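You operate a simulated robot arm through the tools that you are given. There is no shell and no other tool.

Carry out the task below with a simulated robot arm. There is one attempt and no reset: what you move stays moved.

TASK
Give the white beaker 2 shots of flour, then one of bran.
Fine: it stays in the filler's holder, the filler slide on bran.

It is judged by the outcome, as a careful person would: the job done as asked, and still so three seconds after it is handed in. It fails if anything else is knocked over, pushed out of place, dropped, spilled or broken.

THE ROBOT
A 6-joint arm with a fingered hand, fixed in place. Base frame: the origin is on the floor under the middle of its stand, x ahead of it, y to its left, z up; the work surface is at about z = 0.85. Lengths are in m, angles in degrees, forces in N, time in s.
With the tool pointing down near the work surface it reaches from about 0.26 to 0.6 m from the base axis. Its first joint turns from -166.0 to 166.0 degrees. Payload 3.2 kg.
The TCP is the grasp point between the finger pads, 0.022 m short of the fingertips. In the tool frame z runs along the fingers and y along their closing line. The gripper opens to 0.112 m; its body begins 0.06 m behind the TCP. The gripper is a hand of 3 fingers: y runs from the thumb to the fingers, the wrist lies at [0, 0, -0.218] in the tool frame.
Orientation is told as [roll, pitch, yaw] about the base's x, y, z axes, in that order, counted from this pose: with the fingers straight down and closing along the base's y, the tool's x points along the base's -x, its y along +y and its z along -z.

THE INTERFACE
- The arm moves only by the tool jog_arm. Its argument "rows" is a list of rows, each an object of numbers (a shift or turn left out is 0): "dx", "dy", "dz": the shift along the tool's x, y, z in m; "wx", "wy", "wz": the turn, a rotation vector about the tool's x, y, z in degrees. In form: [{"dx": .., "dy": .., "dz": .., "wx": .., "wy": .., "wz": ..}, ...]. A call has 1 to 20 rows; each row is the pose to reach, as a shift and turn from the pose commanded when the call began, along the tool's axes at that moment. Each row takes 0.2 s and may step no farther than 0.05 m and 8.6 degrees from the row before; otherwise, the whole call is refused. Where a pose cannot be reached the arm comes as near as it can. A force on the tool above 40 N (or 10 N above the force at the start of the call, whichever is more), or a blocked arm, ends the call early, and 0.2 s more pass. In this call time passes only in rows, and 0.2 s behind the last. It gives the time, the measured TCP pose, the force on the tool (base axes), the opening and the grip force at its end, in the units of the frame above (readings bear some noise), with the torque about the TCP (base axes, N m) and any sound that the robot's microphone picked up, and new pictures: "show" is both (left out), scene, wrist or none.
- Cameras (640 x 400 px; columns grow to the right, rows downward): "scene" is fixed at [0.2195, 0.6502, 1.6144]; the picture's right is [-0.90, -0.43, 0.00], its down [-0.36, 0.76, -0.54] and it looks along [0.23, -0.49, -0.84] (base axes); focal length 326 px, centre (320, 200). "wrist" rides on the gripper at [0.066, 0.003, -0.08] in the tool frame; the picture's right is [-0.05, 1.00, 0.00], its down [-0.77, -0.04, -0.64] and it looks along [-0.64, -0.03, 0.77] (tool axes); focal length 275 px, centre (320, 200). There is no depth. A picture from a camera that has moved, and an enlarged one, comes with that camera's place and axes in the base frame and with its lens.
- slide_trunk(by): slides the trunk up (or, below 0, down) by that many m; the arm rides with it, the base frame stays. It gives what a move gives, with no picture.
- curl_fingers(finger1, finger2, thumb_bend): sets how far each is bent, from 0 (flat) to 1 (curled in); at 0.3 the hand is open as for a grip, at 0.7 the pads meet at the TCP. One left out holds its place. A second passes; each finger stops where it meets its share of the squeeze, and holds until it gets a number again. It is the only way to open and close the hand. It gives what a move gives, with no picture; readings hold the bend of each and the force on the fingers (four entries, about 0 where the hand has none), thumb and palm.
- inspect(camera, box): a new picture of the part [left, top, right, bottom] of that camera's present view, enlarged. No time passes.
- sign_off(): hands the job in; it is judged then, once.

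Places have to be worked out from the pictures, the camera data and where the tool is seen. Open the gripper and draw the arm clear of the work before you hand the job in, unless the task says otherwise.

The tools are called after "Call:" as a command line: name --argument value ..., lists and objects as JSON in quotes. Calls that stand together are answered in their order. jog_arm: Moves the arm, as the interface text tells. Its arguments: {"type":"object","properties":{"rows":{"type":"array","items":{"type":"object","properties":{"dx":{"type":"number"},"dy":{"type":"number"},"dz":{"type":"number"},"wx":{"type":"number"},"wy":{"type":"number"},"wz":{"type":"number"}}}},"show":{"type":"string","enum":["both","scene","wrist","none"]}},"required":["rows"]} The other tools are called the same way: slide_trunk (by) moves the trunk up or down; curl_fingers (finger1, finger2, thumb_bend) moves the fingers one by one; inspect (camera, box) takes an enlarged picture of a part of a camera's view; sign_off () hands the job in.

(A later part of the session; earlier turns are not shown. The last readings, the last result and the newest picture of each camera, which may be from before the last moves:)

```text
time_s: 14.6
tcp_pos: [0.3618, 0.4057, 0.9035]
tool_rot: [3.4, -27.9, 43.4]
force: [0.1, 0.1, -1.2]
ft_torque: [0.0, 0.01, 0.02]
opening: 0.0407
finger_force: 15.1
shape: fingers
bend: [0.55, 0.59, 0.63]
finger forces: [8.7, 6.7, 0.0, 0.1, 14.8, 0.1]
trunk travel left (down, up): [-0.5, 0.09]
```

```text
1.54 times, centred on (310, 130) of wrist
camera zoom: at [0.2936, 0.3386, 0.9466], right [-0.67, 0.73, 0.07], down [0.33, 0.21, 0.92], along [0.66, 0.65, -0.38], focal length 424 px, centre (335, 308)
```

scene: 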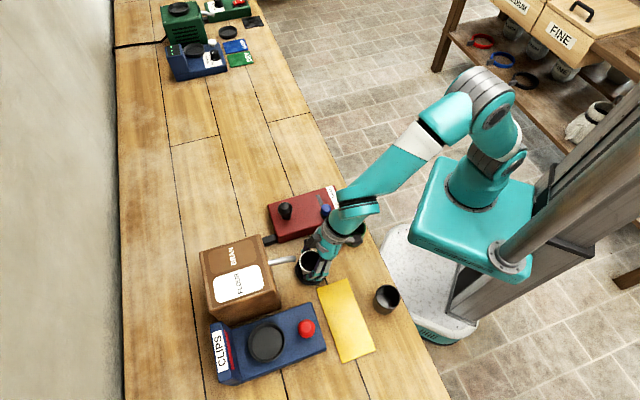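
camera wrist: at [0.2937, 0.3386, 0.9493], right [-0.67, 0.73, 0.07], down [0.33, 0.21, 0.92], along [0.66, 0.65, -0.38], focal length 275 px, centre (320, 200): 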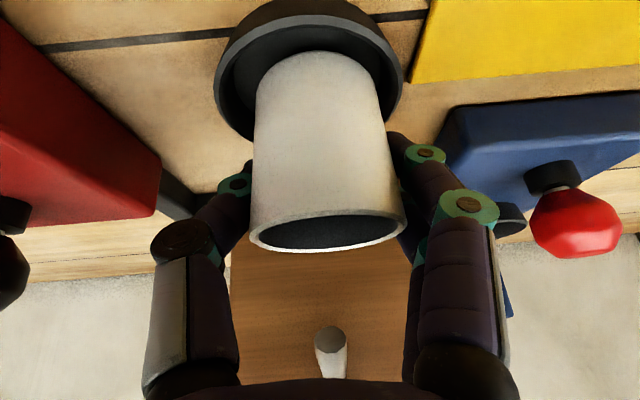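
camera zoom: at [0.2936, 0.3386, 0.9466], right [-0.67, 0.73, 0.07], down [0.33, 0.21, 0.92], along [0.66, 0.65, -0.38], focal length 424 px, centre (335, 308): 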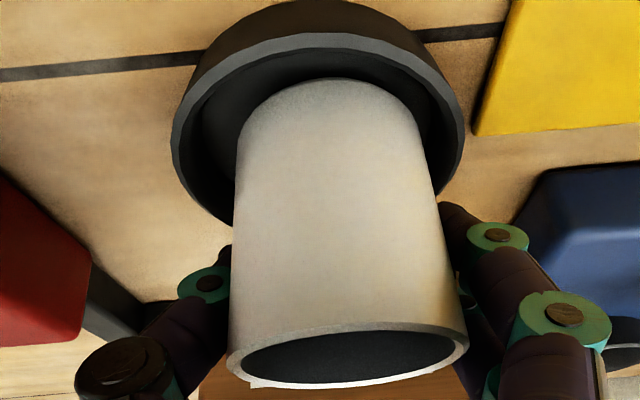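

The beaker foot is inside the dish but about 3 mm too far toward the finger side. I'll shift it 2.5 mm back toward the thumb and lower 3 mm more, watching the force.

Call:
jog_arm --rows '[{"dy": -0.0025}, {"dx": 0.0007, "dy": -0.0026, "dz": 0.0013}, {"dx": 0.0014, "dy": -0.0027, "dz": 0.0026}]' --show "wrist"

Call:
inspect --camera "wrist" --box '[200, 0, 420, 260]'

```text
time_s: 15.4
tcp_pos: [0.3635, 0.4041, 0.9024]
tool_rot: [3.5, -27.9, 43.4]
force: [-0.3, -0.3, -1.0]
ft_torque: [-0.03, -0.01, -0.03]
opening: 0.0406
finger_force: 15.3
shape: fingers
bend: [0.55, 0.59, 0.63]
finger forces: [8.8, 6.7, 0.0, 0.0, 14.8, 0.0]
trunk travel left (down, up): [-0.5, 0.09]
camera wrist: at [0.2958, 0.337, 0.9439], right [-0.67, 0.73, 0.08], down [0.33, 0.21, 0.92], along [0.66, 0.65, -0.38], focal length 275 px, centre (320, 200)
```

wrist: 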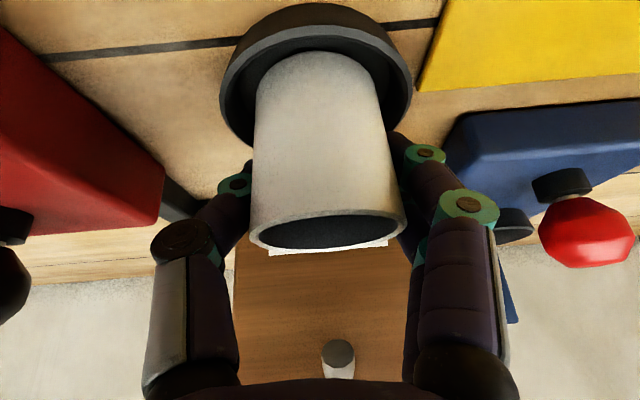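

```text
1.54 times, centred on (310, 130) of wrist
camera zoom: at [0.2958, 0.337, 0.9439], right [-0.67, 0.73, 0.08], down [0.33, 0.21, 0.92], along [0.66, 0.65, -0.38], focal length 424 px, centre (335, 308)
```

zoom: 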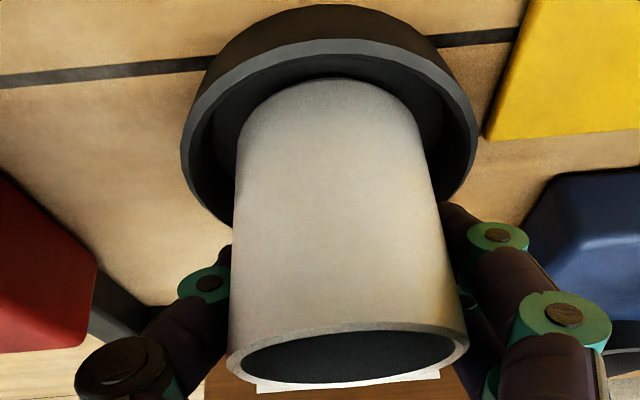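

The beaker is now laterally centred in the dish. I'll continue lowering in 2 mm steps until the force changes.

Call:
jog_arm --rows '[{"dx": 0.0005, "dz": 0.0009}, {"dx": 0.0009, "dy": -0.0001, "dz": 0.0018}]' --show "none"

Call:
jog_arm --rows '[{"dx": 0.0005, "dz": 0.0009}, {"dx": 0.0009, "dy": -0.0001, "dz": 0.0018}]' --show "wrist"

```text
time_s: 16.0
tcp_pos: [0.3643, 0.4043, 0.9006]
tool_rot: [3.4, -27.9, 43.3]
force: [1.2, -0.1, -1.4]
ft_torque: [-0.01, 0.03, -0.02]
opening: 0.0404
finger_force: 15.2
shape: fingers
bend: [0.55, 0.59, 0.63]
finger forces: [8.7, 6.8, 0.0, 0.0, 14.7, 0.1]
trunk travel left (down, up): [-0.5, 0.09]
```

```text
time_s: 16.6
tcp_pos: [0.3645, 0.4047, 0.8983]
tool_rot: [3.4, -28.1, 43.3]
force: [-0.3, -1.4, 3.7]
ft_torque: [0.04, 0.0, 0.0]
opening: 0.0405
finger_force: 15.0
shape: fingers
bend: [0.56, 0.6, 0.63]
finger forces: [8.6, 6.7, 0.0, 0.1, 15.3, 0.1]
trunk travel left (down, up): [-0.5, 0.09]
camera wrist: at [0.2961, 0.3375, 0.9405], right [-0.67, 0.73, 0.08], down [0.33, 0.21, 0.92], along [0.66, 0.65, -0.38], focal length 275 px, centre (320, 200)
```

wrist: 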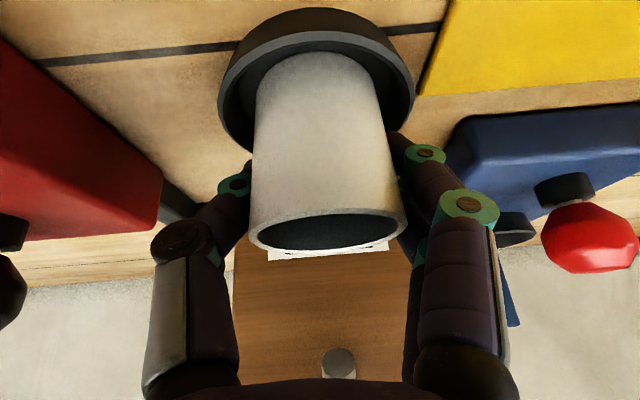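

The upward force of 3.7 N shows the beaker is standing on the holder floor. I'll release it gently in two stages.

Call:
curl_fingers --finger1 0.5 --finger2 0.52 --thumb_bend 0.54

Call:
curl_fingers --finger1 0.42 --finger2 0.42 --thumb_bend 0.42

Call:
inspect --camera "wrist" --box '[0, 0, 640, 400]'

Call:
inspect --camera "scene" --box '[250, 210, 370, 300]'

```text
time_s: 17.6
tcp_pos: [0.364, 0.4057, 0.8988]
tool_rot: [3.5, -28.0, 43.3]
force: [0.7, -1.0, 0.5]
ft_torque: [0.02, 0.0, 0.01]
opening: 0.0485
finger_force: 0.1
shape: fingers
bend: [0.5, 0.52, 0.54]
finger forces: [0.0, 0.1, 0.0, 0.0, 0.1, 0.1]
trunk travel left (down, up): [-0.5, 0.09]
```

```text
time_s: 18.6
tcp_pos: [0.3635, 0.4046, 0.8987]
tool_rot: [3.4, -28.0, 43.3]
force: [-0.1, 1.0, 0.8]
ft_torque: [-0.02, -0.02, -0.01]
opening: 0.0772
finger_force: 0.1
shape: fingers
bend: [0.42, 0.42, 0.42]
finger forces: [0.0, 0.1, 0.0, 0.0, 0.0, 0.0]
trunk travel left (down, up): [-0.5, 0.09]
```

```text
1.00 times, centred on (320, 200) of wrist (not enlarged: the box is as wide or as high as the picture)
camera zoom: at [0.2962, 0.3377, 0.9399], right [-0.67, 0.73, 0.07], down [0.33, 0.21, 0.92], along [0.66, 0.65, -0.38], focal length 275 px, centre (320, 200)
```

zoom: 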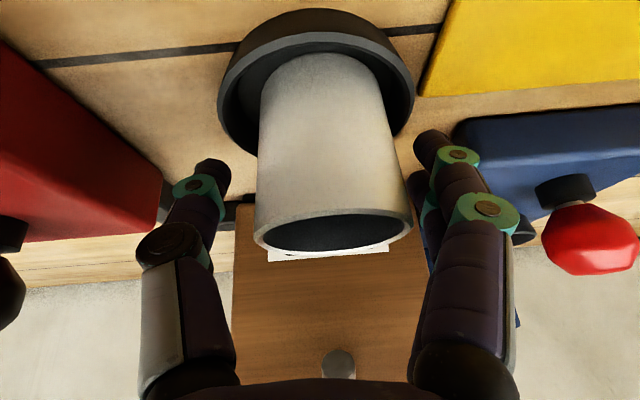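

```text
4.44 times, centred on (310, 255) of scene
camera zoom: at [0.2195, 0.6502, 1.6144], right [-0.9, -0.43, 0.0], down [-0.36, 0.76, -0.54], along [0.23, -0.49, -0.84], focal length 1449 px, centre (364, -44)
```

zoom: 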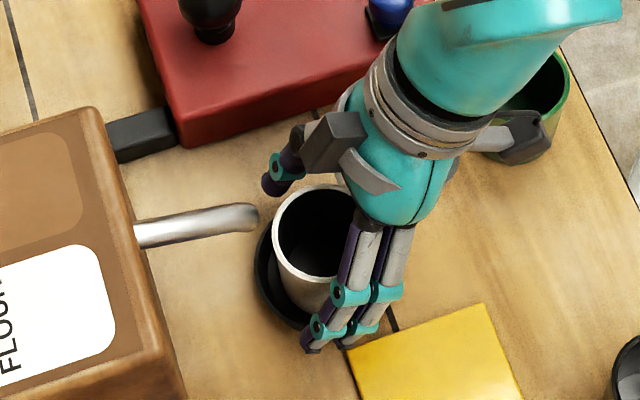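

The beaker is released and standing in the holder. I'll open a bit more and back out along the finger axis, slowly at first.

Call:
curl_fingers --finger1 0.35 --finger2 0.35 --thumb_bend 0.38

Call:
jog_arm --rows '[{"dz": -0.01}, {"dz": -0.025}, {"dz": -0.045}, {"dz": -0.07}, {"dz": -0.1}]'

Call:
inspect --camera "scene" --box '[250, 210, 370, 300]'

```text
time_s: 19.6
tcp_pos: [0.3648, 0.4058, 0.8986]
tool_rot: [3.5, -28.0, 43.3]
force: [0.0, -0.5, 0.4]
ft_torque: [-0.01, 0.03, 0.0]
opening: 0.0929
finger_force: 0.0
shape: fingers
bend: [0.35, 0.35, 0.38]
finger forces: [0.0, 0.0, 0.0, 0.1, 0.1, 0.0]
trunk travel left (down, up): [-0.5, 0.09]
```

```text
time_s: 20.8
tcp_pos: [0.3324, 0.367, 0.9859]
tool_rot: [3.5, -28.0, 43.2]
force: [0.4, -1.0, 0.5]
ft_torque: [0.07, 0.02, 0.03]
opening: 0.0932
finger_force: 0.0
shape: fingers
bend: [0.35, 0.35, 0.38]
finger forces: [0.0, 0.0, 0.0, 0.1, 0.0, 0.0]
trunk travel left (down, up): [-0.5, 0.09]
camera wrist: at [0.2647, 0.2999, 1.0275], right [-0.67, 0.73, 0.07], down [0.33, 0.21, 0.92], along [0.66, 0.65, -0.38], focal length 275 px, centre (320, 200)
```

scene: 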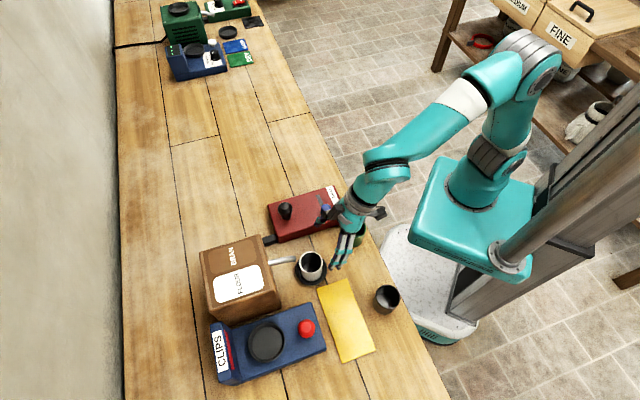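
wrist: 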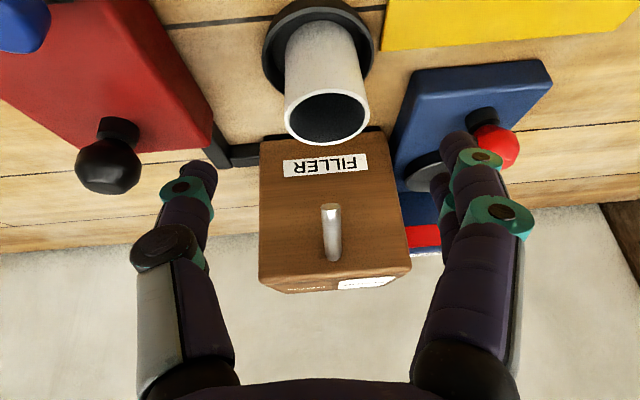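

```text
4.44 times, centred on (310, 255) of scene
camera zoom: at [0.2195, 0.6502, 1.6144], right [-0.9, -0.43, 0.0], down [-0.36, 0.76, -0.54], along [0.23, -0.49, -0.84], focal length 1449 px, centre (364, -44)
```

zoom: 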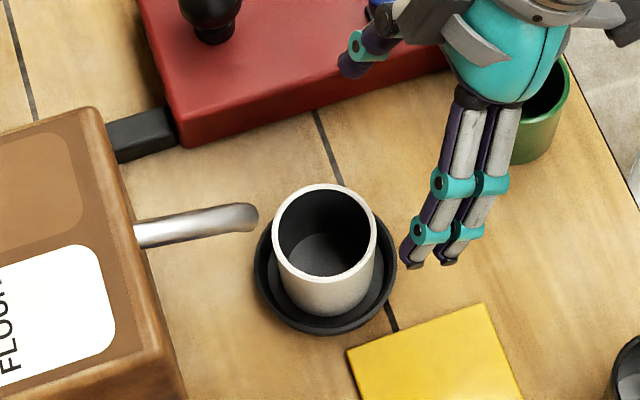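

The white beaker stands centred in the holder at about (0.3576, 0.4036). Next comes the black knob at about (0.472, 0.312), top z≈0.95; I'll rise, undo the tilt and travel above it.

Call:
jog_arm --rows '[{"dx": -0.014, "dy": 0.0017, "dz": -0.0264, "wx": 0.87, "wy": -0.67, "wz": -0.5}, {"dx": -0.0281, "dy": 0.0033, "dz": -0.0529, "wx": 1.73, "wy": -1.33, "wz": -1.0}, {"dx": -0.0422, "dy": 0.005, "dz": -0.0793, "wx": 2.6, "wy": -2.0, "wz": -1.5}]' --show "none"

Call:
jog_arm --rows '[{"dx": -0.013, "dy": -0.0345, "dz": 0.0075, "wy": 7.5}, {"dx": -0.026, "dy": -0.069, "dz": 0.015, "wy": 15}, {"dx": -0.0391, "dy": -0.1034, "dz": 0.0225, "wy": 22.5}, {"dx": -0.0521, "dy": -0.1379, "dz": 0.03, "wy": 30}]'

```text
time_s: 21.6
tcp_pos: [0.3321, 0.3669, 1.0744]
tool_rot: [0.0, -30.0, 45.1]
force: [0.0, -0.9, 0.3]
ft_torque: [0.0, 0.0, 0.0]
opening: 0.0932
finger_force: 0.1
shape: fingers
bend: [0.35, 0.35, 0.38]
finger forces: [0.1, 0.1, 0.0, 0.1, 0.0, 0.1]
trunk travel left (down, up): [-0.5, 0.09]
```

```text
time_s: 22.6
tcp_pos: [0.4331, 0.322, 1.0739]
tool_rot: [-0.1, -1.0, 45.0]
force: [0.7, 1.1, 0.3]
ft_torque: [-0.03, 0.0, 0.0]
opening: 0.0931
finger_force: 0.0
shape: fingers
bend: [0.35, 0.35, 0.38]
finger forces: [0.0, 0.0, 0.0, 0.0, 0.0, 0.1]
out of reach, approached as far as the arm can: row 4
trunk travel left (down, up): [-0.5, 0.09]
camera wrist: at [0.384, 0.2773, 1.1544], right [-0.67, 0.74, 0.0], down [0.56, 0.51, 0.65], along [0.48, 0.44, -0.76], focal length 275 px, centre (320, 200)
```

scene: 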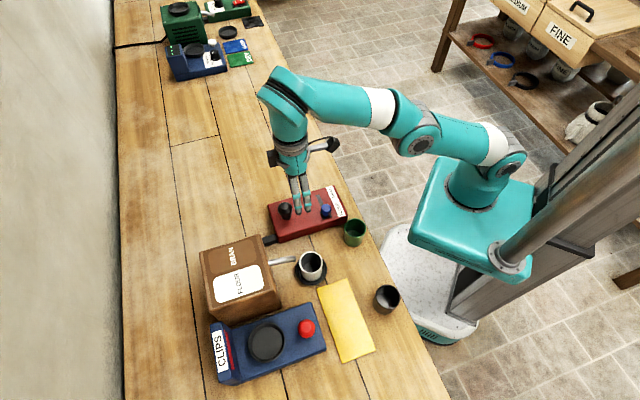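
wrist: 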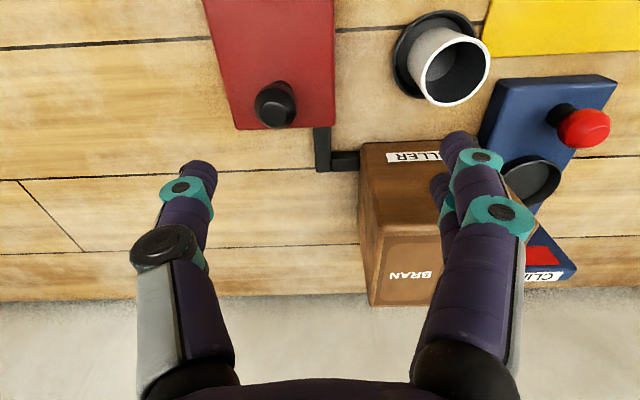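

The straight-down pose isn't reachable that far out at this height, so I'll raise the trunk to bring the shoulder up and close the fingers into a poker shape.

Call:
slide_trunk --by 0.08

Call:
curl_fingers --finger1 0.7 --finger2 0.7 --thumb_bend 0.7

Call:
inspect --camera "scene" --box '[240, 60, 380, 250]'

Call:
inspect --camera "wrist" --box '[0, 0, 640, 400]'

```text
time_s: 23.8
tcp_pos: [0.4323, 0.3221, 1.1544]
tool_rot: [0.0, -1.1, 45.0]
force: [0.1, 0.5, 0.3]
ft_torque: [0.01, 0.0, -0.03]
opening: 0.0934
finger_force: 0.1
shape: fingers
bend: [0.35, 0.35, 0.38]
finger forces: [0.0, 0.0, 0.0, 0.0, 0.0, 0.0]
trunk travel left (down, up): [-0.58, 0.01]
```

```text
time_s: 24.8
tcp_pos: [0.4326, 0.3212, 1.1539]
tool_rot: [0.0, -1.1, 44.9]
force: [-0.6, -0.7, 0.4]
ft_torque: [0.0, 0.01, 0.02]
opening: 0.0031
finger_force: 0.1
shape: fingers
bend: [0.7, 0.7, 0.7]
finger forces: [0.0, 0.0, 0.1, 0.0, 0.0, 0.0]
trunk travel left (down, up): [-0.58, 0.01]
```

```text
2.11 times, centred on (310, 155) of scene
camera zoom: at [0.2195, 0.6502, 1.6144], right [-0.9, -0.43, 0.0], down [-0.36, 0.76, -0.54], along [0.23, -0.49, -0.84], focal length 686 px, centre (341, 295)
```

zoom: 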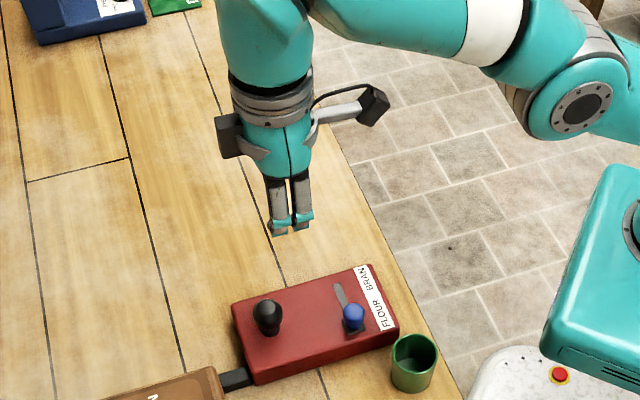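

```text
1.00 times, centred on (320, 200) of wrist (not enlarged: the box is as wide or as high as the picture)
camera zoom: at [0.3837, 0.2764, 1.2352], right [-0.67, 0.74, 0.0], down [0.56, 0.51, 0.65], along [0.48, 0.44, -0.76], focal length 275 px, centre (320, 200)
```

zoom: 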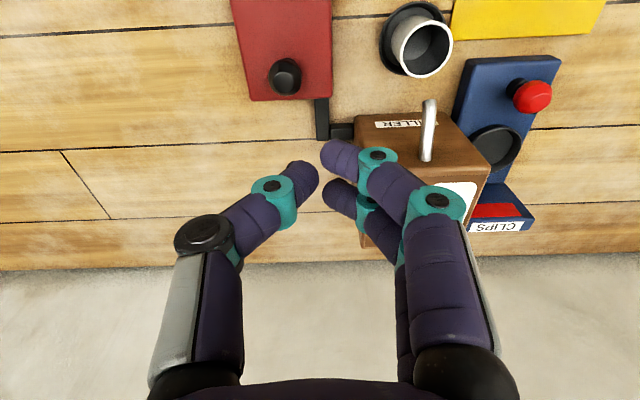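

The fingertips are closed into a tight bunch. I'll lower 0.1 m and see where the arm goes laterally, since the last commanded point was short of reach.

Call:
jog_arm --rows '[{"dz": 0.035}, {"dz": 0.07}, {"dz": 0.1}]'

```text
time_s: 25.6
tcp_pos: [0.4352, 0.3224, 1.0536]
tool_rot: [0.0, -1.1, 44.9]
force: [-0.2, -0.5, 0.1]
ft_torque: [0.02, 0.02, -0.01]
opening: 0.0028
finger_force: 0.0
shape: fingers
bend: [0.7, 0.7, 0.7]
finger forces: [0.0, 0.0, 0.0, 0.0, 0.0, 0.0]
trunk travel left (down, up): [-0.58, 0.01]
camera wrist: at [0.3859, 0.276, 1.1338], right [-0.67, 0.74, 0.0], down [0.56, 0.51, 0.65], along [0.48, 0.44, -0.76], focal length 275 px, centre (320, 200)
```

scene: 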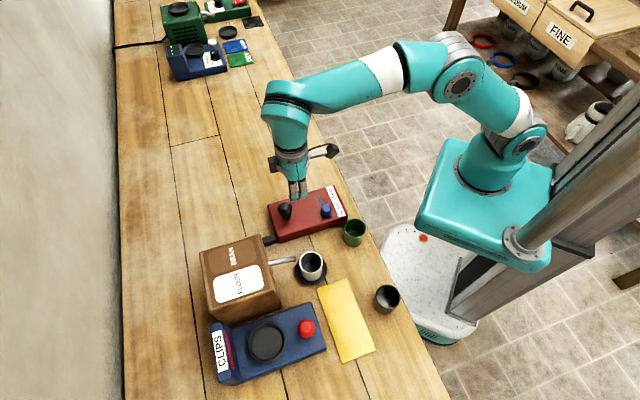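
wrist: 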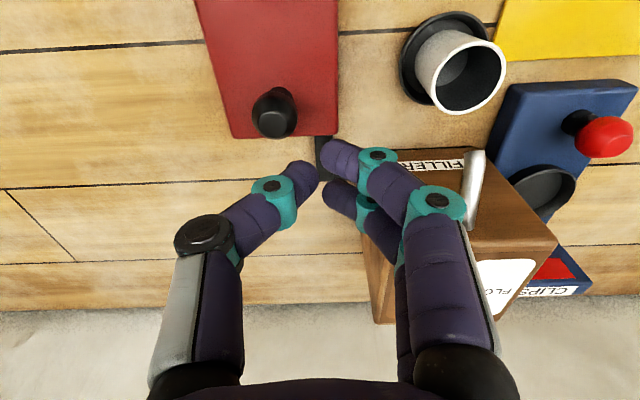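

The arm kept the reached position. I'll measure the knob's place from this closer view.

Call:
inspect --camera "wrist" --box '[190, 30, 350, 150]'

Call:
inspect --camera "scene" --box '[255, 150, 355, 250]'

```text
3.33 times, centred on (270, 90) of wrist
camera zoom: at [0.3859, 0.276, 1.1338], right [-0.67, 0.74, 0.0], down [0.56, 0.51, 0.65], along [0.48, 0.44, -0.76], focal length 918 px, centre (487, 567)
```

zoom: 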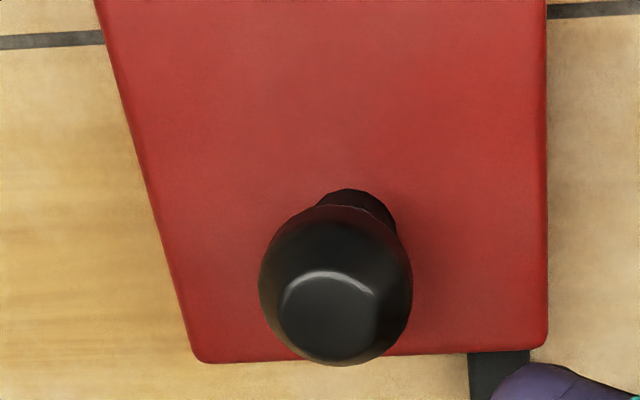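

```text
4.00 times, centred on (305, 200) of scene
camera zoom: at [0.2195, 0.6502, 1.6144], right [-0.9, -0.43, 0.0], down [-0.36, 0.76, -0.54], along [0.23, -0.49, -0.84], focal length 1304 px, centre (380, 200)
```

zoom: 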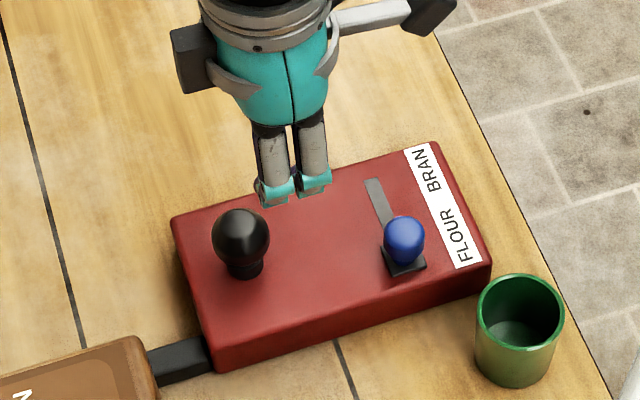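

The knob's ball centre is at about (0.474, 0.310, 0.929), with its flat top near z≈0.947. I'll move directly above it at z=1.0.

Call:
jog_arm --rows '[{"dx": -0.0062, "dy": -0.0121, "dz": 0.017, "wy": 0.4}, {"dx": -0.0125, "dy": -0.0241, "dz": 0.034, "wy": 0.8}, {"dx": -0.0187, "dy": -0.0362, "dz": 0.052, "wy": 1.1}]'

Call:
inspect --camera "scene" --box '[255, 150, 355, 250]'

Call:
inspect --camera "wrist" --box '[220, 100, 420, 240]'

```text
time_s: 26.4
tcp_pos: [0.4758, 0.311, 1.0028]
tool_rot: [0.0, 0.0, 45.0]
force: [-1.1, 0.6, 0.1]
ft_torque: [0.0, -0.02, 0.0]
opening: 0.0029
finger_force: 0.1
shape: fingers
bend: [0.7, 0.7, 0.7]
finger forces: [0.0, 0.1, 0.0, 0.0, 0.0, 0.0]
trunk travel left (down, up): [-0.58, 0.01]
camera wrist: at [0.427, 0.2664, 1.0846], right [-0.67, 0.74, 0.0], down [0.57, 0.52, 0.64], along [0.47, 0.43, -0.77], focal length 275 px, centre (320, 200)
```

scene: 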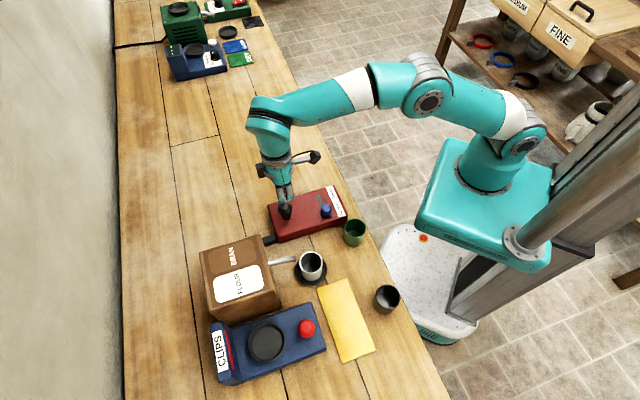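
wrist: 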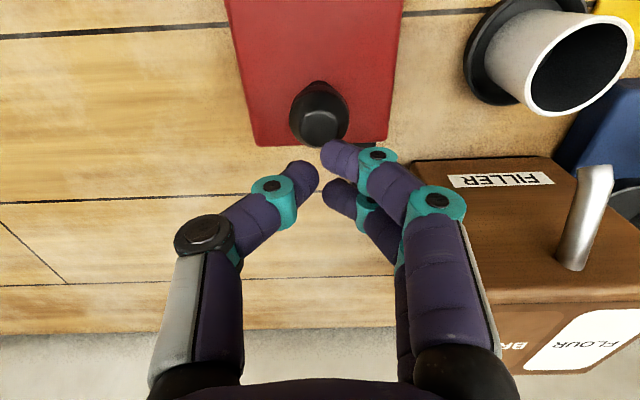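

```text
4.00 times, centred on (305, 200) of scene
camera zoom: at [0.2195, 0.6502, 1.6144], right [-0.9, -0.43, 0.0], down [-0.36, 0.76, -0.54], along [0.23, -0.49, -0.84], focal length 1304 px, centre (380, 200)
```

zoom: 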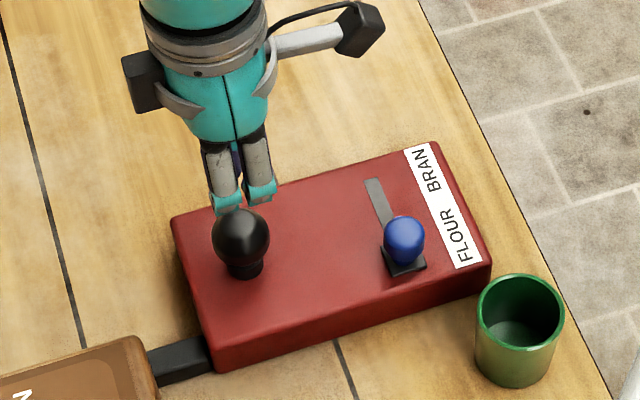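

```text
2.86 times, centred on (320, 170) of wrist
camera zoom: at [0.427, 0.2664, 1.0846], right [-0.67, 0.74, 0.0], down [0.57, 0.52, 0.64], along [0.47, 0.43, -0.77], focal length 786 px, centre (320, 286)
```

zoom: 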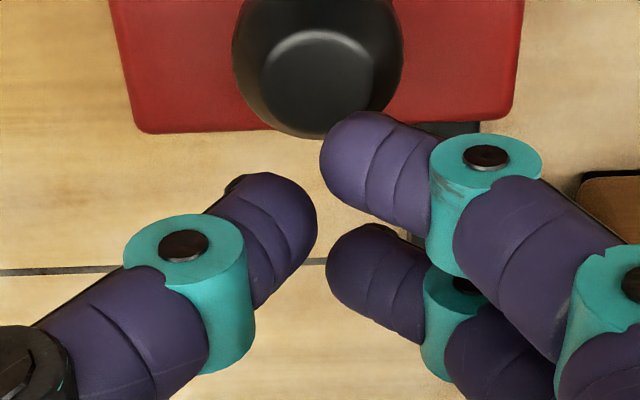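

The closed fingertips are directly above the knob in both views. I'll descend gently: 0.03 m, then feel for contact.

Call:
jog_arm --rows '[{"dz": 0.01}, {"dz": 0.02}, {"dz": 0.028}]' --show "none"

Call:
inspect --camera "scene" --box '[255, 170, 335, 240]'

```text
time_s: 27.2
tcp_pos: [0.4733, 0.311, 0.9743]
tool_rot: [-0.1, 0.0, 45.0]
force: [0.3, 0.4, 0.6]
ft_torque: [-0.01, -0.02, -0.03]
opening: 0.0029
finger_force: 0.1
shape: fingers
bend: [0.7, 0.7, 0.7]
finger forces: [0.1, 0.0, 0.1, 0.0, 0.1, 0.1]
trunk travel left (down, up): [-0.58, 0.01]
```

```text
5.71 times, centred on (295, 205) of scene
camera zoom: at [0.2195, 0.6502, 1.6144], right [-0.9, -0.43, 0.0], down [-0.36, 0.76, -0.54], along [0.23, -0.49, -0.84], focal length 1863 px, centre (463, 171)
```

zoom: 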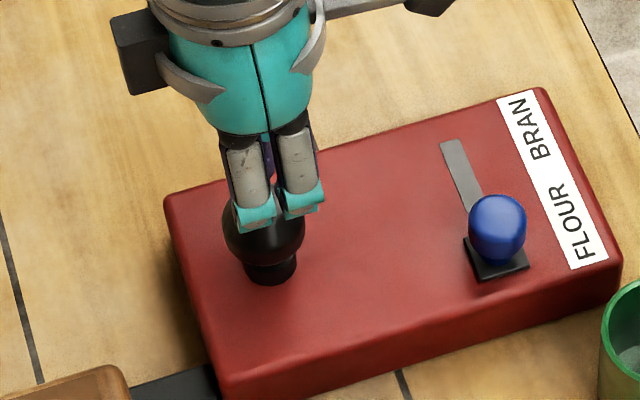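

No contact yet at z=0.974. I'll go down in 2 mm increments and watch the force.

Call:
jog_arm --rows '[{"dz": 0.002}, {"dz": 0.004}, {"dz": 0.006}]' --show "none"

```text
time_s: 28.0
tcp_pos: [0.4747, 0.3117, 0.9693]
tool_rot: [-0.1, 0.0, 44.9]
force: [-0.3, -0.6, 1.4]
ft_torque: [0.0, -0.02, 0.0]
opening: 0.0026
finger_force: 0.1
shape: fingers
bend: [0.7, 0.7, 0.7]
finger forces: [0.1, 0.1, 0.0, 0.0, 0.0, 0.0]
trunk travel left (down, up): [-0.58, 0.01]
```

The force is just starting to rise (1.4 N). I'll continue a further 4 mm.

Call:
jog_arm --rows '[{"dz": 0.002}, {"dz": 0.004}]' --show "none"

```text
time_s: 28.6
tcp_pos: [0.4732, 0.3114, 0.9661]
tool_rot: [0.1, 0.0, 45.1]
force: [0.6, -0.2, -0.4]
ft_torque: [0.01, -0.05, 0.02]
opening: 0.003
finger_force: 0.1
shape: fingers
bend: [0.7, 0.7, 0.7]
finger forces: [0.0, 0.1, 0.0, 0.0, 0.0, 0.1]
trunk travel left (down, up): [-0.58, 0.01]
```

Still no contact; that was only noise. I'll continue by another 6 mm.

Call:
jog_arm --rows '[{"dz": 0.002}, {"dz": 0.004}, {"dz": 0.006}]' --show "wrist"

Call:
inspect --camera "wrist" --box '[220, 80, 420, 240]'

Call:
inspect --camera "scene" --box '[255, 170, 335, 240]'

```text
time_s: 29.4
tcp_pos: [0.4751, 0.3116, 0.9583]
tool_rot: [0.0, 0.0, 45.0]
force: [1.4, 0.9, 1.6]
ft_torque: [-0.04, -0.05, 0.04]
opening: 0.0027
finger_force: 1.4
shape: fingers
bend: [0.7, 0.7, 0.7]
finger forces: [0.0, 0.1, 0.0, 0.1, 1.8, 0.0]
trunk travel left (down, up): [-0.58, 0.01]
camera wrist: at [0.426, 0.2668, 1.0407], right [-0.67, 0.74, 0.0], down [0.57, 0.52, 0.64], along [0.47, 0.43, -0.77], focal length 275 px, centre (320, 200)
```

wrist: 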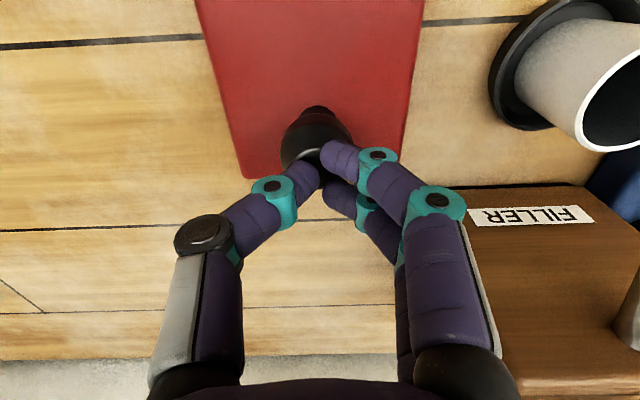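

```text
2.50 times, centred on (320, 160) of wrist
camera zoom: at [0.426, 0.2668, 1.0407], right [-0.67, 0.74, 0.0], down [0.57, 0.52, 0.64], along [0.47, 0.43, -0.77], focal length 688 px, centre (320, 300)
```

zoom: 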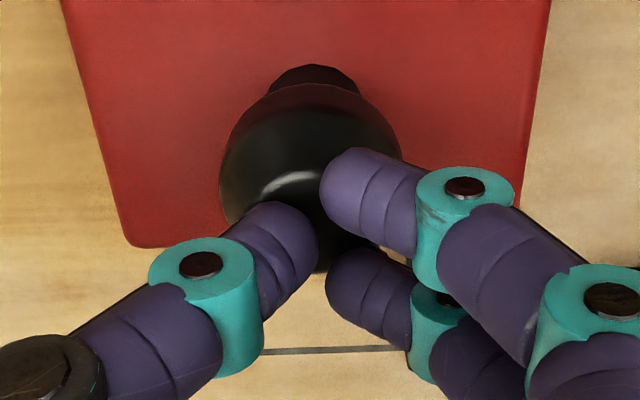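

```text
5.71 times, centred on (295, 205) of scene
camera zoom: at [0.2195, 0.6502, 1.6144], right [-0.9, -0.43, 0.0], down [-0.36, 0.76, -0.54], along [0.23, -0.49, -0.84], focal length 1863 px, centre (463, 171)
```

zoom: 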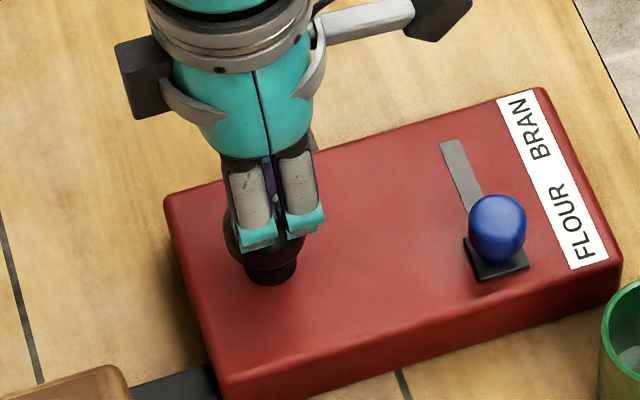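

Contact: the thumb tip touches the knob (1.8 N) at TCP z≈0.958. I'll press a further 4 mm and read the force and any sound.

Call:
jog_arm --rows '[{"dz": 0.002}, {"dz": 0.004}]' --show "none"

```text
time_s: 30.0
tcp_pos: [0.475, 0.3109, 0.955]
tool_rot: [-0.1, 0.0, 44.9]
force: [0.7, 0.3, 3.6]
ft_torque: [-0.03, -0.02, 0.02]
opening: 0.0026
finger_force: 2.1
shape: fingers
bend: [0.7, 0.7, 0.7]
finger forces: [0.0, 0.6, 0.0, 0.1, 3.4, 0.0]
trunk travel left (down, up): [-0.58, 0.01]
```

Force is now 3.6 N, apparently a spring or a soft contact. I'll press 4 mm more.

Call:
jog_arm --rows '[{"dz": 0.002}, {"dz": 0.004}]' --show "none"

Call:
inspect --camera "scene" --box '[255, 170, 335, 240]'

```text
time_s: 30.6
tcp_pos: [0.4728, 0.3104, 0.9505]
tool_rot: [0.1, 0.1, 44.9]
force: [0.6, -2.2, 5.0]
ft_torque: [-0.05, -0.02, -0.03]
opening: 0.0024
finger_force: 2.9
shape: fingers
bend: [0.7, 0.7, 0.7]
finger forces: [0.0, 1.2, 0.1, 0.0, 4.7, 0.0]
trunk travel left (down, up): [-0.58, 0.01]
heard: click
```

```text
5.71 times, centred on (295, 205) of scene
camera zoom: at [0.2195, 0.6502, 1.6144], right [-0.9, -0.43, 0.0], down [-0.36, 0.76, -0.54], along [0.23, -0.49, -0.84], focal length 1863 px, centre (463, 171)
```

zoom: 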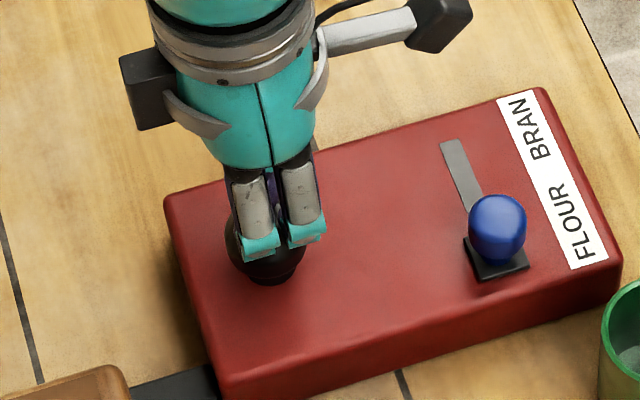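

A click was heard as the knob went down about 8 mm, so it is a push plunger. I'll check the beaker before releasing.

Call:
inspect --camera "scene" --box '[265, 235, 345, 295]'

Call:
inspect --camera "wrist" --box '[420, 0, 640, 200]'

```text
6.67 times, centred on (305, 265) of scene
camera zoom: at [0.2195, 0.6502, 1.6144], right [-0.9, -0.43, 0.0], down [-0.36, 0.76, -0.54], along [0.23, -0.49, -0.84], focal length 2174 px, centre (420, -233)
```

zoom: 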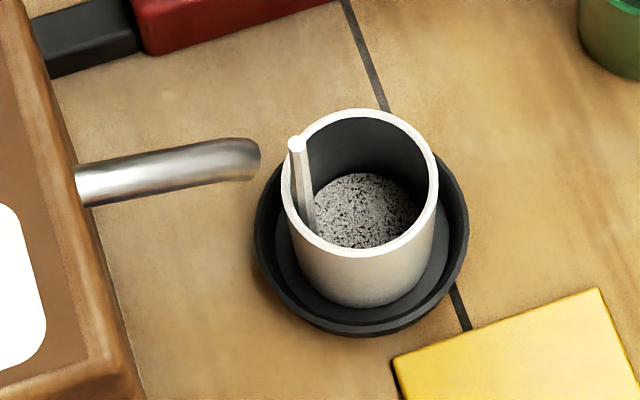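

```text
2.00 times, centred on (530, 100) of wrist
camera zoom: at [0.4258, 0.2665, 1.0329], right [-0.67, 0.74, 0.0], down [0.57, 0.52, 0.64], along [0.47, 0.43, -0.77], focal length 551 px, centre (-100, 400)
```

zoom: 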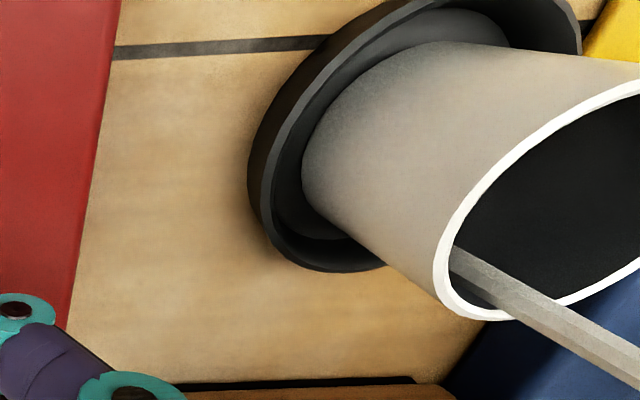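

Flour is flowing into the beaker. I'll release the plunger now by rising 16 mm.

Call:
jog_arm --rows '[{"dz": -0.008}, {"dz": -0.016}]' --show "none"

Call:
inspect --camera "scene" --box '[265, 235, 345, 295]'

Call:
inspect --camera "scene" --box '[255, 170, 335, 240]'

```text
time_s: 31.2
tcp_pos: [0.4743, 0.311, 0.9668]
tool_rot: [0.0, 0.1, 44.8]
force: [1.0, -0.2, -0.1]
ft_torque: [0.0, -0.01, 0.01]
opening: 0.0027
finger_force: 0.1
shape: fingers
bend: [0.7, 0.7, 0.7]
finger forces: [0.1, 0.0, 0.0, 0.1, 0.0, 0.0]
trunk travel left (down, up): [-0.58, 0.01]
```

```text
6.67 times, centred on (305, 265) of scene
camera zoom: at [0.2195, 0.6502, 1.6144], right [-0.9, -0.43, 0.0], down [-0.36, 0.76, -0.54], along [0.23, -0.49, -0.84], focal length 2174 px, centre (420, -233)
```

zoom: 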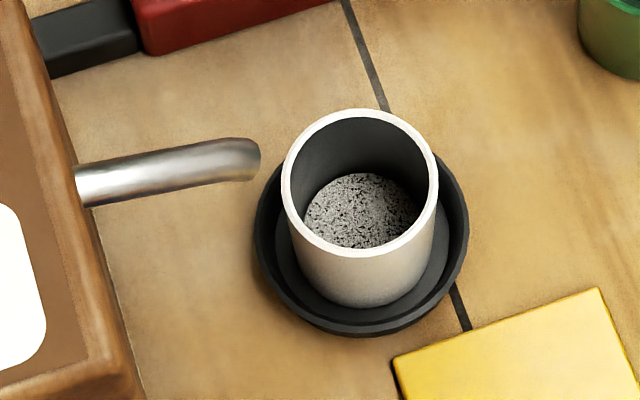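

```text
5.71 times, centred on (295, 205) of scene
camera zoom: at [0.2195, 0.6502, 1.6144], right [-0.9, -0.43, 0.0], down [-0.36, 0.76, -0.54], along [0.23, -0.49, -0.84], focal length 1863 px, centre (463, 171)
```

zoom: 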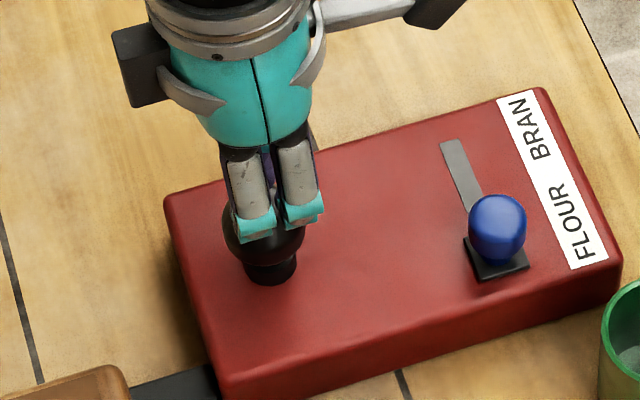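

The first shot of flour is in the beaker and the plunger is back up. I'll let a second pass and confirm the stream stays stopped.

Call:
jog_arm --rows '[{"dz": -0.002}, {"dz": -0.004}, {"dz": -0.004}, {"dz": -0.004}]' --show "none"

Call:
inspect --camera "scene" --box '[265, 235, 345, 295]'

```text
time_s: 32.2
tcp_pos: [0.4747, 0.3099, 0.9718]
tool_rot: [-0.1, 0.0, 45.0]
force: [-0.7, 0.5, 0.1]
ft_torque: [0.01, 0.0, 0.02]
opening: 0.0029
finger_force: 0.2
shape: fingers
bend: [0.7, 0.7, 0.7]
finger forces: [0.0, 0.0, 0.1, 0.1, 0.0, 0.1]
trunk travel left (down, up): [-0.58, 0.01]
```

```text
6.67 times, centred on (305, 265) of scene
camera zoom: at [0.2195, 0.6502, 1.6144], right [-0.9, -0.43, 0.0], down [-0.36, 0.76, -0.54], along [0.23, -0.49, -0.84], focal length 2174 px, centre (420, -233)
```

zoom: 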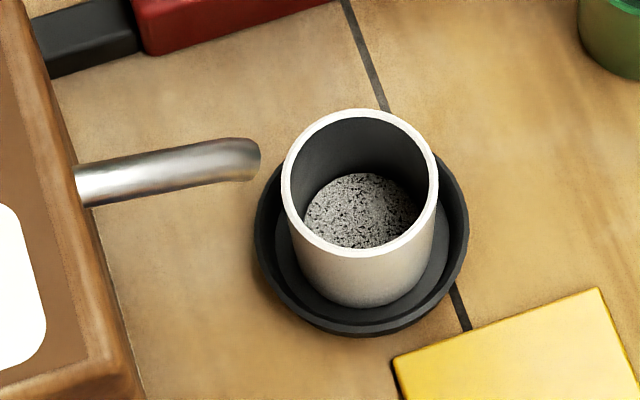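

The beaker is unchanged and the machine idle. Now the second flour shot: press 20 mm down again, to the depth where it clicked.

Call:
jog_arm --rows '[{"dz": 0.006}, {"dz": 0.012}, {"dz": 0.016}, {"dz": 0.018}, {"dz": 0.02}]' --show "none"

```text
time_s: 33.4
tcp_pos: [0.4746, 0.3097, 0.9513]
tool_rot: [0.0, 0.1, 44.9]
force: [0.2, -1.0, 4.5]
ft_torque: [-0.01, 0.0, 0.04]
opening: 0.0023
finger_force: 2.6
shape: fingers
bend: [0.7, 0.7, 0.7]
finger forces: [0.0, 1.3, 0.0, 0.0, 4.3, 0.0]
trunk travel left (down, up): [-0.58, 0.01]
heard: click
```

A click was heard for the second shot. I'll check the beaker, then release.

Call:
inspect --camera "scene" --box '[265, 235, 345, 295]'

Call:
jog_arm --rows '[{"dz": -0.008}, {"dz": -0.016}, {"dz": -0.022}, {"dz": -0.022}]' --show "none"

Call:
inspect --camera "scene" --box '[265, 235, 345, 295]'

```text
6.67 times, centred on (305, 265) of scene
camera zoom: at [0.2195, 0.6502, 1.6144], right [-0.9, -0.43, 0.0], down [-0.36, 0.76, -0.54], along [0.23, -0.49, -0.84], focal length 2174 px, centre (420, -233)
```

zoom: 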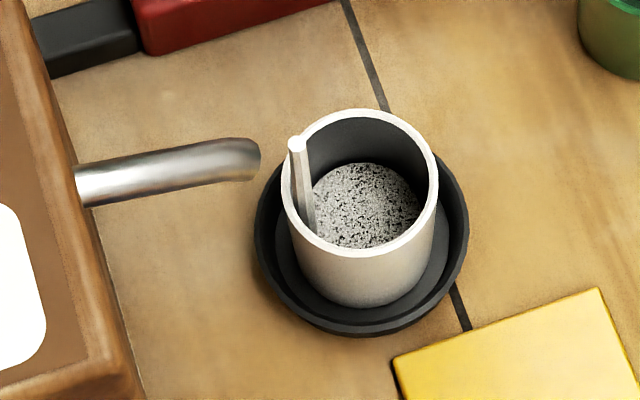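

```text
time_s: 34.4
tcp_pos: [0.4736, 0.3109, 0.9725]
tool_rot: [0.0, 0.1, 45.0]
force: [-0.3, 0.8, 0.3]
ft_torque: [0.01, -0.04, 0.01]
opening: 0.0026
finger_force: 0.0
shape: fingers
bend: [0.7, 0.7, 0.7]
finger forces: [0.0, 0.0, 0.0, 0.0, 0.0, 0.1]
trunk travel left (down, up): [-0.58, 0.01]
```

```text
6.67 times, centred on (305, 265) of scene
camera zoom: at [0.2195, 0.6502, 1.6144], right [-0.9, -0.43, 0.0], down [-0.36, 0.76, -0.54], along [0.23, -0.49, -0.84], focal length 2174 px, centre (420, -233)
```

zoom: 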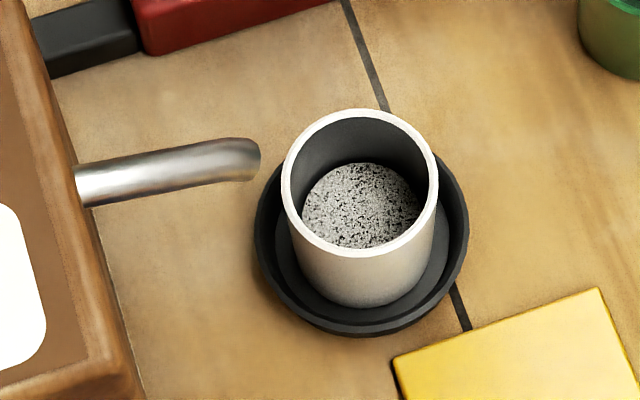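

Two flour shots are in and the level has risen. Next I'll rise and move over the blue slide knob for a close look.

Call:
jog_arm --rows '[{"dz": -0.035}, {"dx": 0.03, "dy": 0.009, "dz": -0.06}, {"dx": 0.065, "dy": 0.019, "dz": -0.06}, {"dx": 0.0976, "dy": 0.0283, "dz": -0.06}]'

Call:
inspect --camera "wrist" --box '[220, 40, 420, 200]'

Call:
inspect --camera "scene" --box '[280, 150, 370, 240]'

```text
time_s: 35.4
tcp_pos: [0.3854, 0.2628, 1.0326]
tool_rot: [0.0, 0.0, 44.8]
force: [0.3, -0.3, -0.1]
ft_torque: [0.05, 0.02, -0.01]
opening: 0.0028
finger_force: 0.0
shape: fingers
bend: [0.7, 0.7, 0.7]
finger forces: [0.0, 0.0, 0.0, 0.0, 0.0, 0.0]
trunk travel left (down, up): [-0.58, 0.01]
camera wrist: at [0.3368, 0.2196, 1.1142], right [-0.67, 0.74, 0.0], down [0.57, 0.52, 0.64], along [0.47, 0.43, -0.77], focal length 275 px, centre (320, 200)
```

scene: 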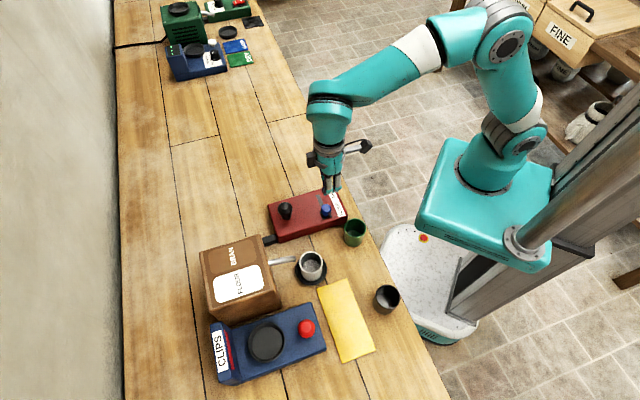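
wrist: 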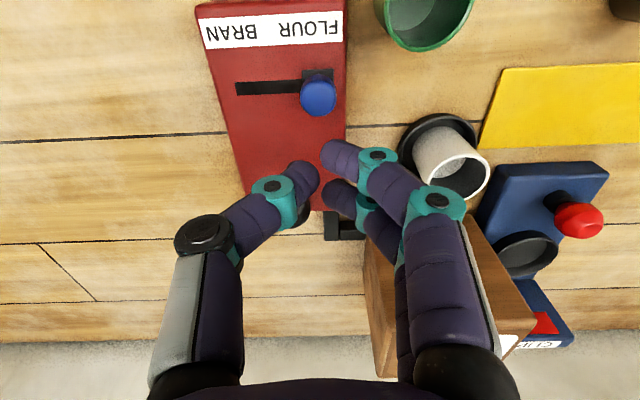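

```text
2.50 times, centred on (320, 120) of wrist
camera zoom: at [0.3368, 0.2196, 1.1142], right [-0.67, 0.74, 0.0], down [0.57, 0.52, 0.64], along [0.47, 0.43, -0.77], focal length 688 px, centre (320, 400)
```

zoom: 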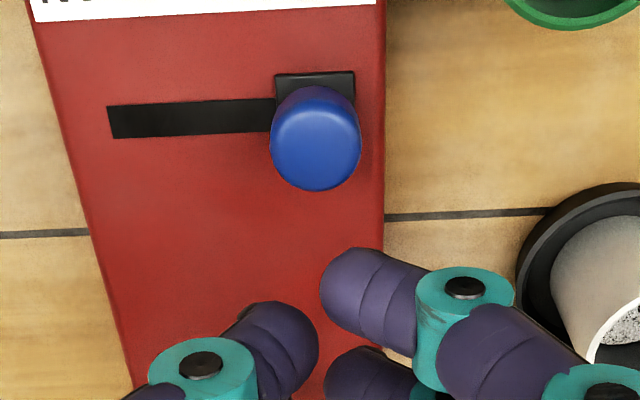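

```text
4.44 times, centred on (325, 195) of scene
camera zoom: at [0.2195, 0.6502, 1.6144], right [-0.9, -0.43, 0.0], down [-0.36, 0.76, -0.54], along [0.23, -0.49, -0.84], focal length 1449 px, centre (298, 222)
```

zoom: 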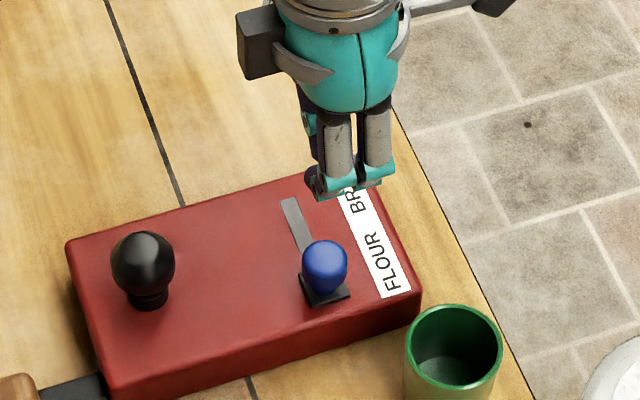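

The blue cap is at about (0.385, 0.262, 0.92), directly below the TCP, and the slot runs along the tool's y axis toward the thumb side. I'll open the fingers to straddle the cap and descend around it.

Call:
curl_fingers --finger1 0.46 --finger2 0.46 --thumb_bend 0.46

Call:
jog_arm --rows '[{"dz": 0.03}, {"dz": 0.06}, {"dz": 0.08}]'

Call:
inspect --camera "wrist" --box '[180, 80, 460, 280]'

Call:
inspect --camera "scene" --box '[280, 160, 370, 250]'

```text
time_s: 36.4
tcp_pos: [0.3859, 0.2643, 1.0313]
tool_rot: [0.0, 0.0, 45.0]
force: [0.4, 0.3, -0.6]
ft_torque: [-0.01, 0.01, -0.03]
opening: 0.0659
finger_force: 0.0
shape: fingers
bend: [0.46, 0.46, 0.46]
finger forces: [0.1, 0.0, 0.0, 0.0, 0.1, 0.0]
trunk travel left (down, up): [-0.58, 0.01]
```

```text
time_s: 37.2
tcp_pos: [0.3883, 0.2638, 0.9539]
tool_rot: [0.0, -0.1, 45.0]
force: [0.9, -1.1, -0.5]
ft_torque: [0.0, 0.01, 0.05]
opening: 0.0661
finger_force: 0.0
shape: fingers
bend: [0.46, 0.46, 0.46]
finger forces: [0.0, 0.1, 0.0, 0.0, 0.0, 0.0]
trunk travel left (down, up): [-0.58, 0.01]
camera wrist: at [0.3389, 0.2189, 1.0353], right [-0.67, 0.74, 0.0], down [0.57, 0.52, 0.64], along [0.47, 0.43, -0.77], focal length 275 px, centre (320, 200)
```

scene: 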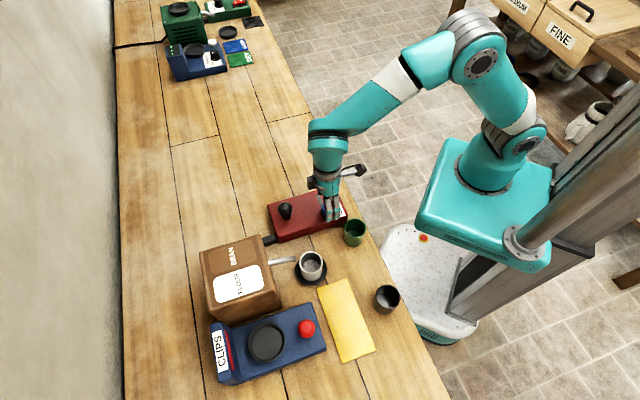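
wrist: 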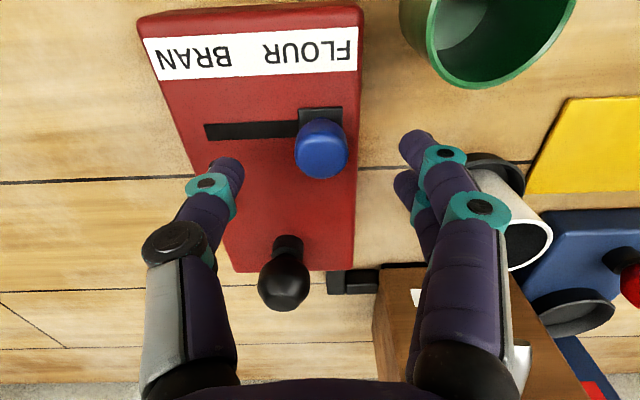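

```text
2.00 times, centred on (320, 180) of wrist
camera zoom: at [0.3389, 0.2189, 1.0353], right [-0.67, 0.74, 0.0], down [0.57, 0.52, 0.64], along [0.47, 0.43, -0.77], focal length 551 px, centre (320, 240)
```

zoom: 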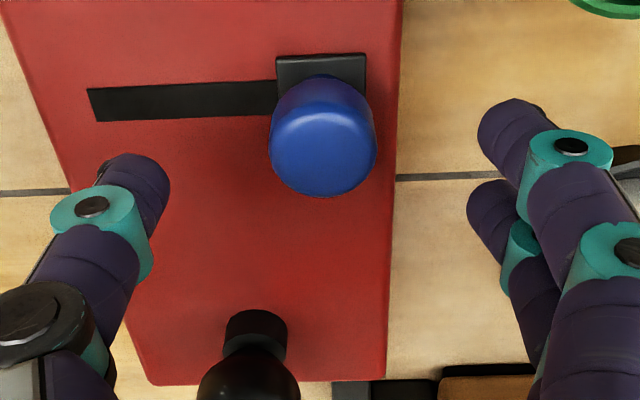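

```text
4.44 times, centred on (325, 205) of scene
camera zoom: at [0.2195, 0.6502, 1.6144], right [-0.9, -0.43, 0.0], down [-0.36, 0.76, -0.54], along [0.23, -0.49, -0.84], focal length 1449 px, centre (298, 178)
```

zoom: 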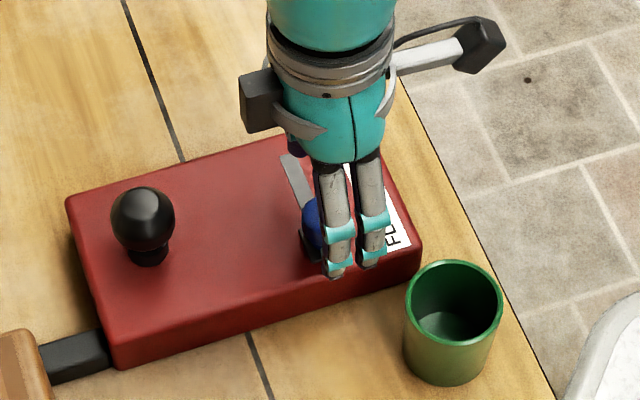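

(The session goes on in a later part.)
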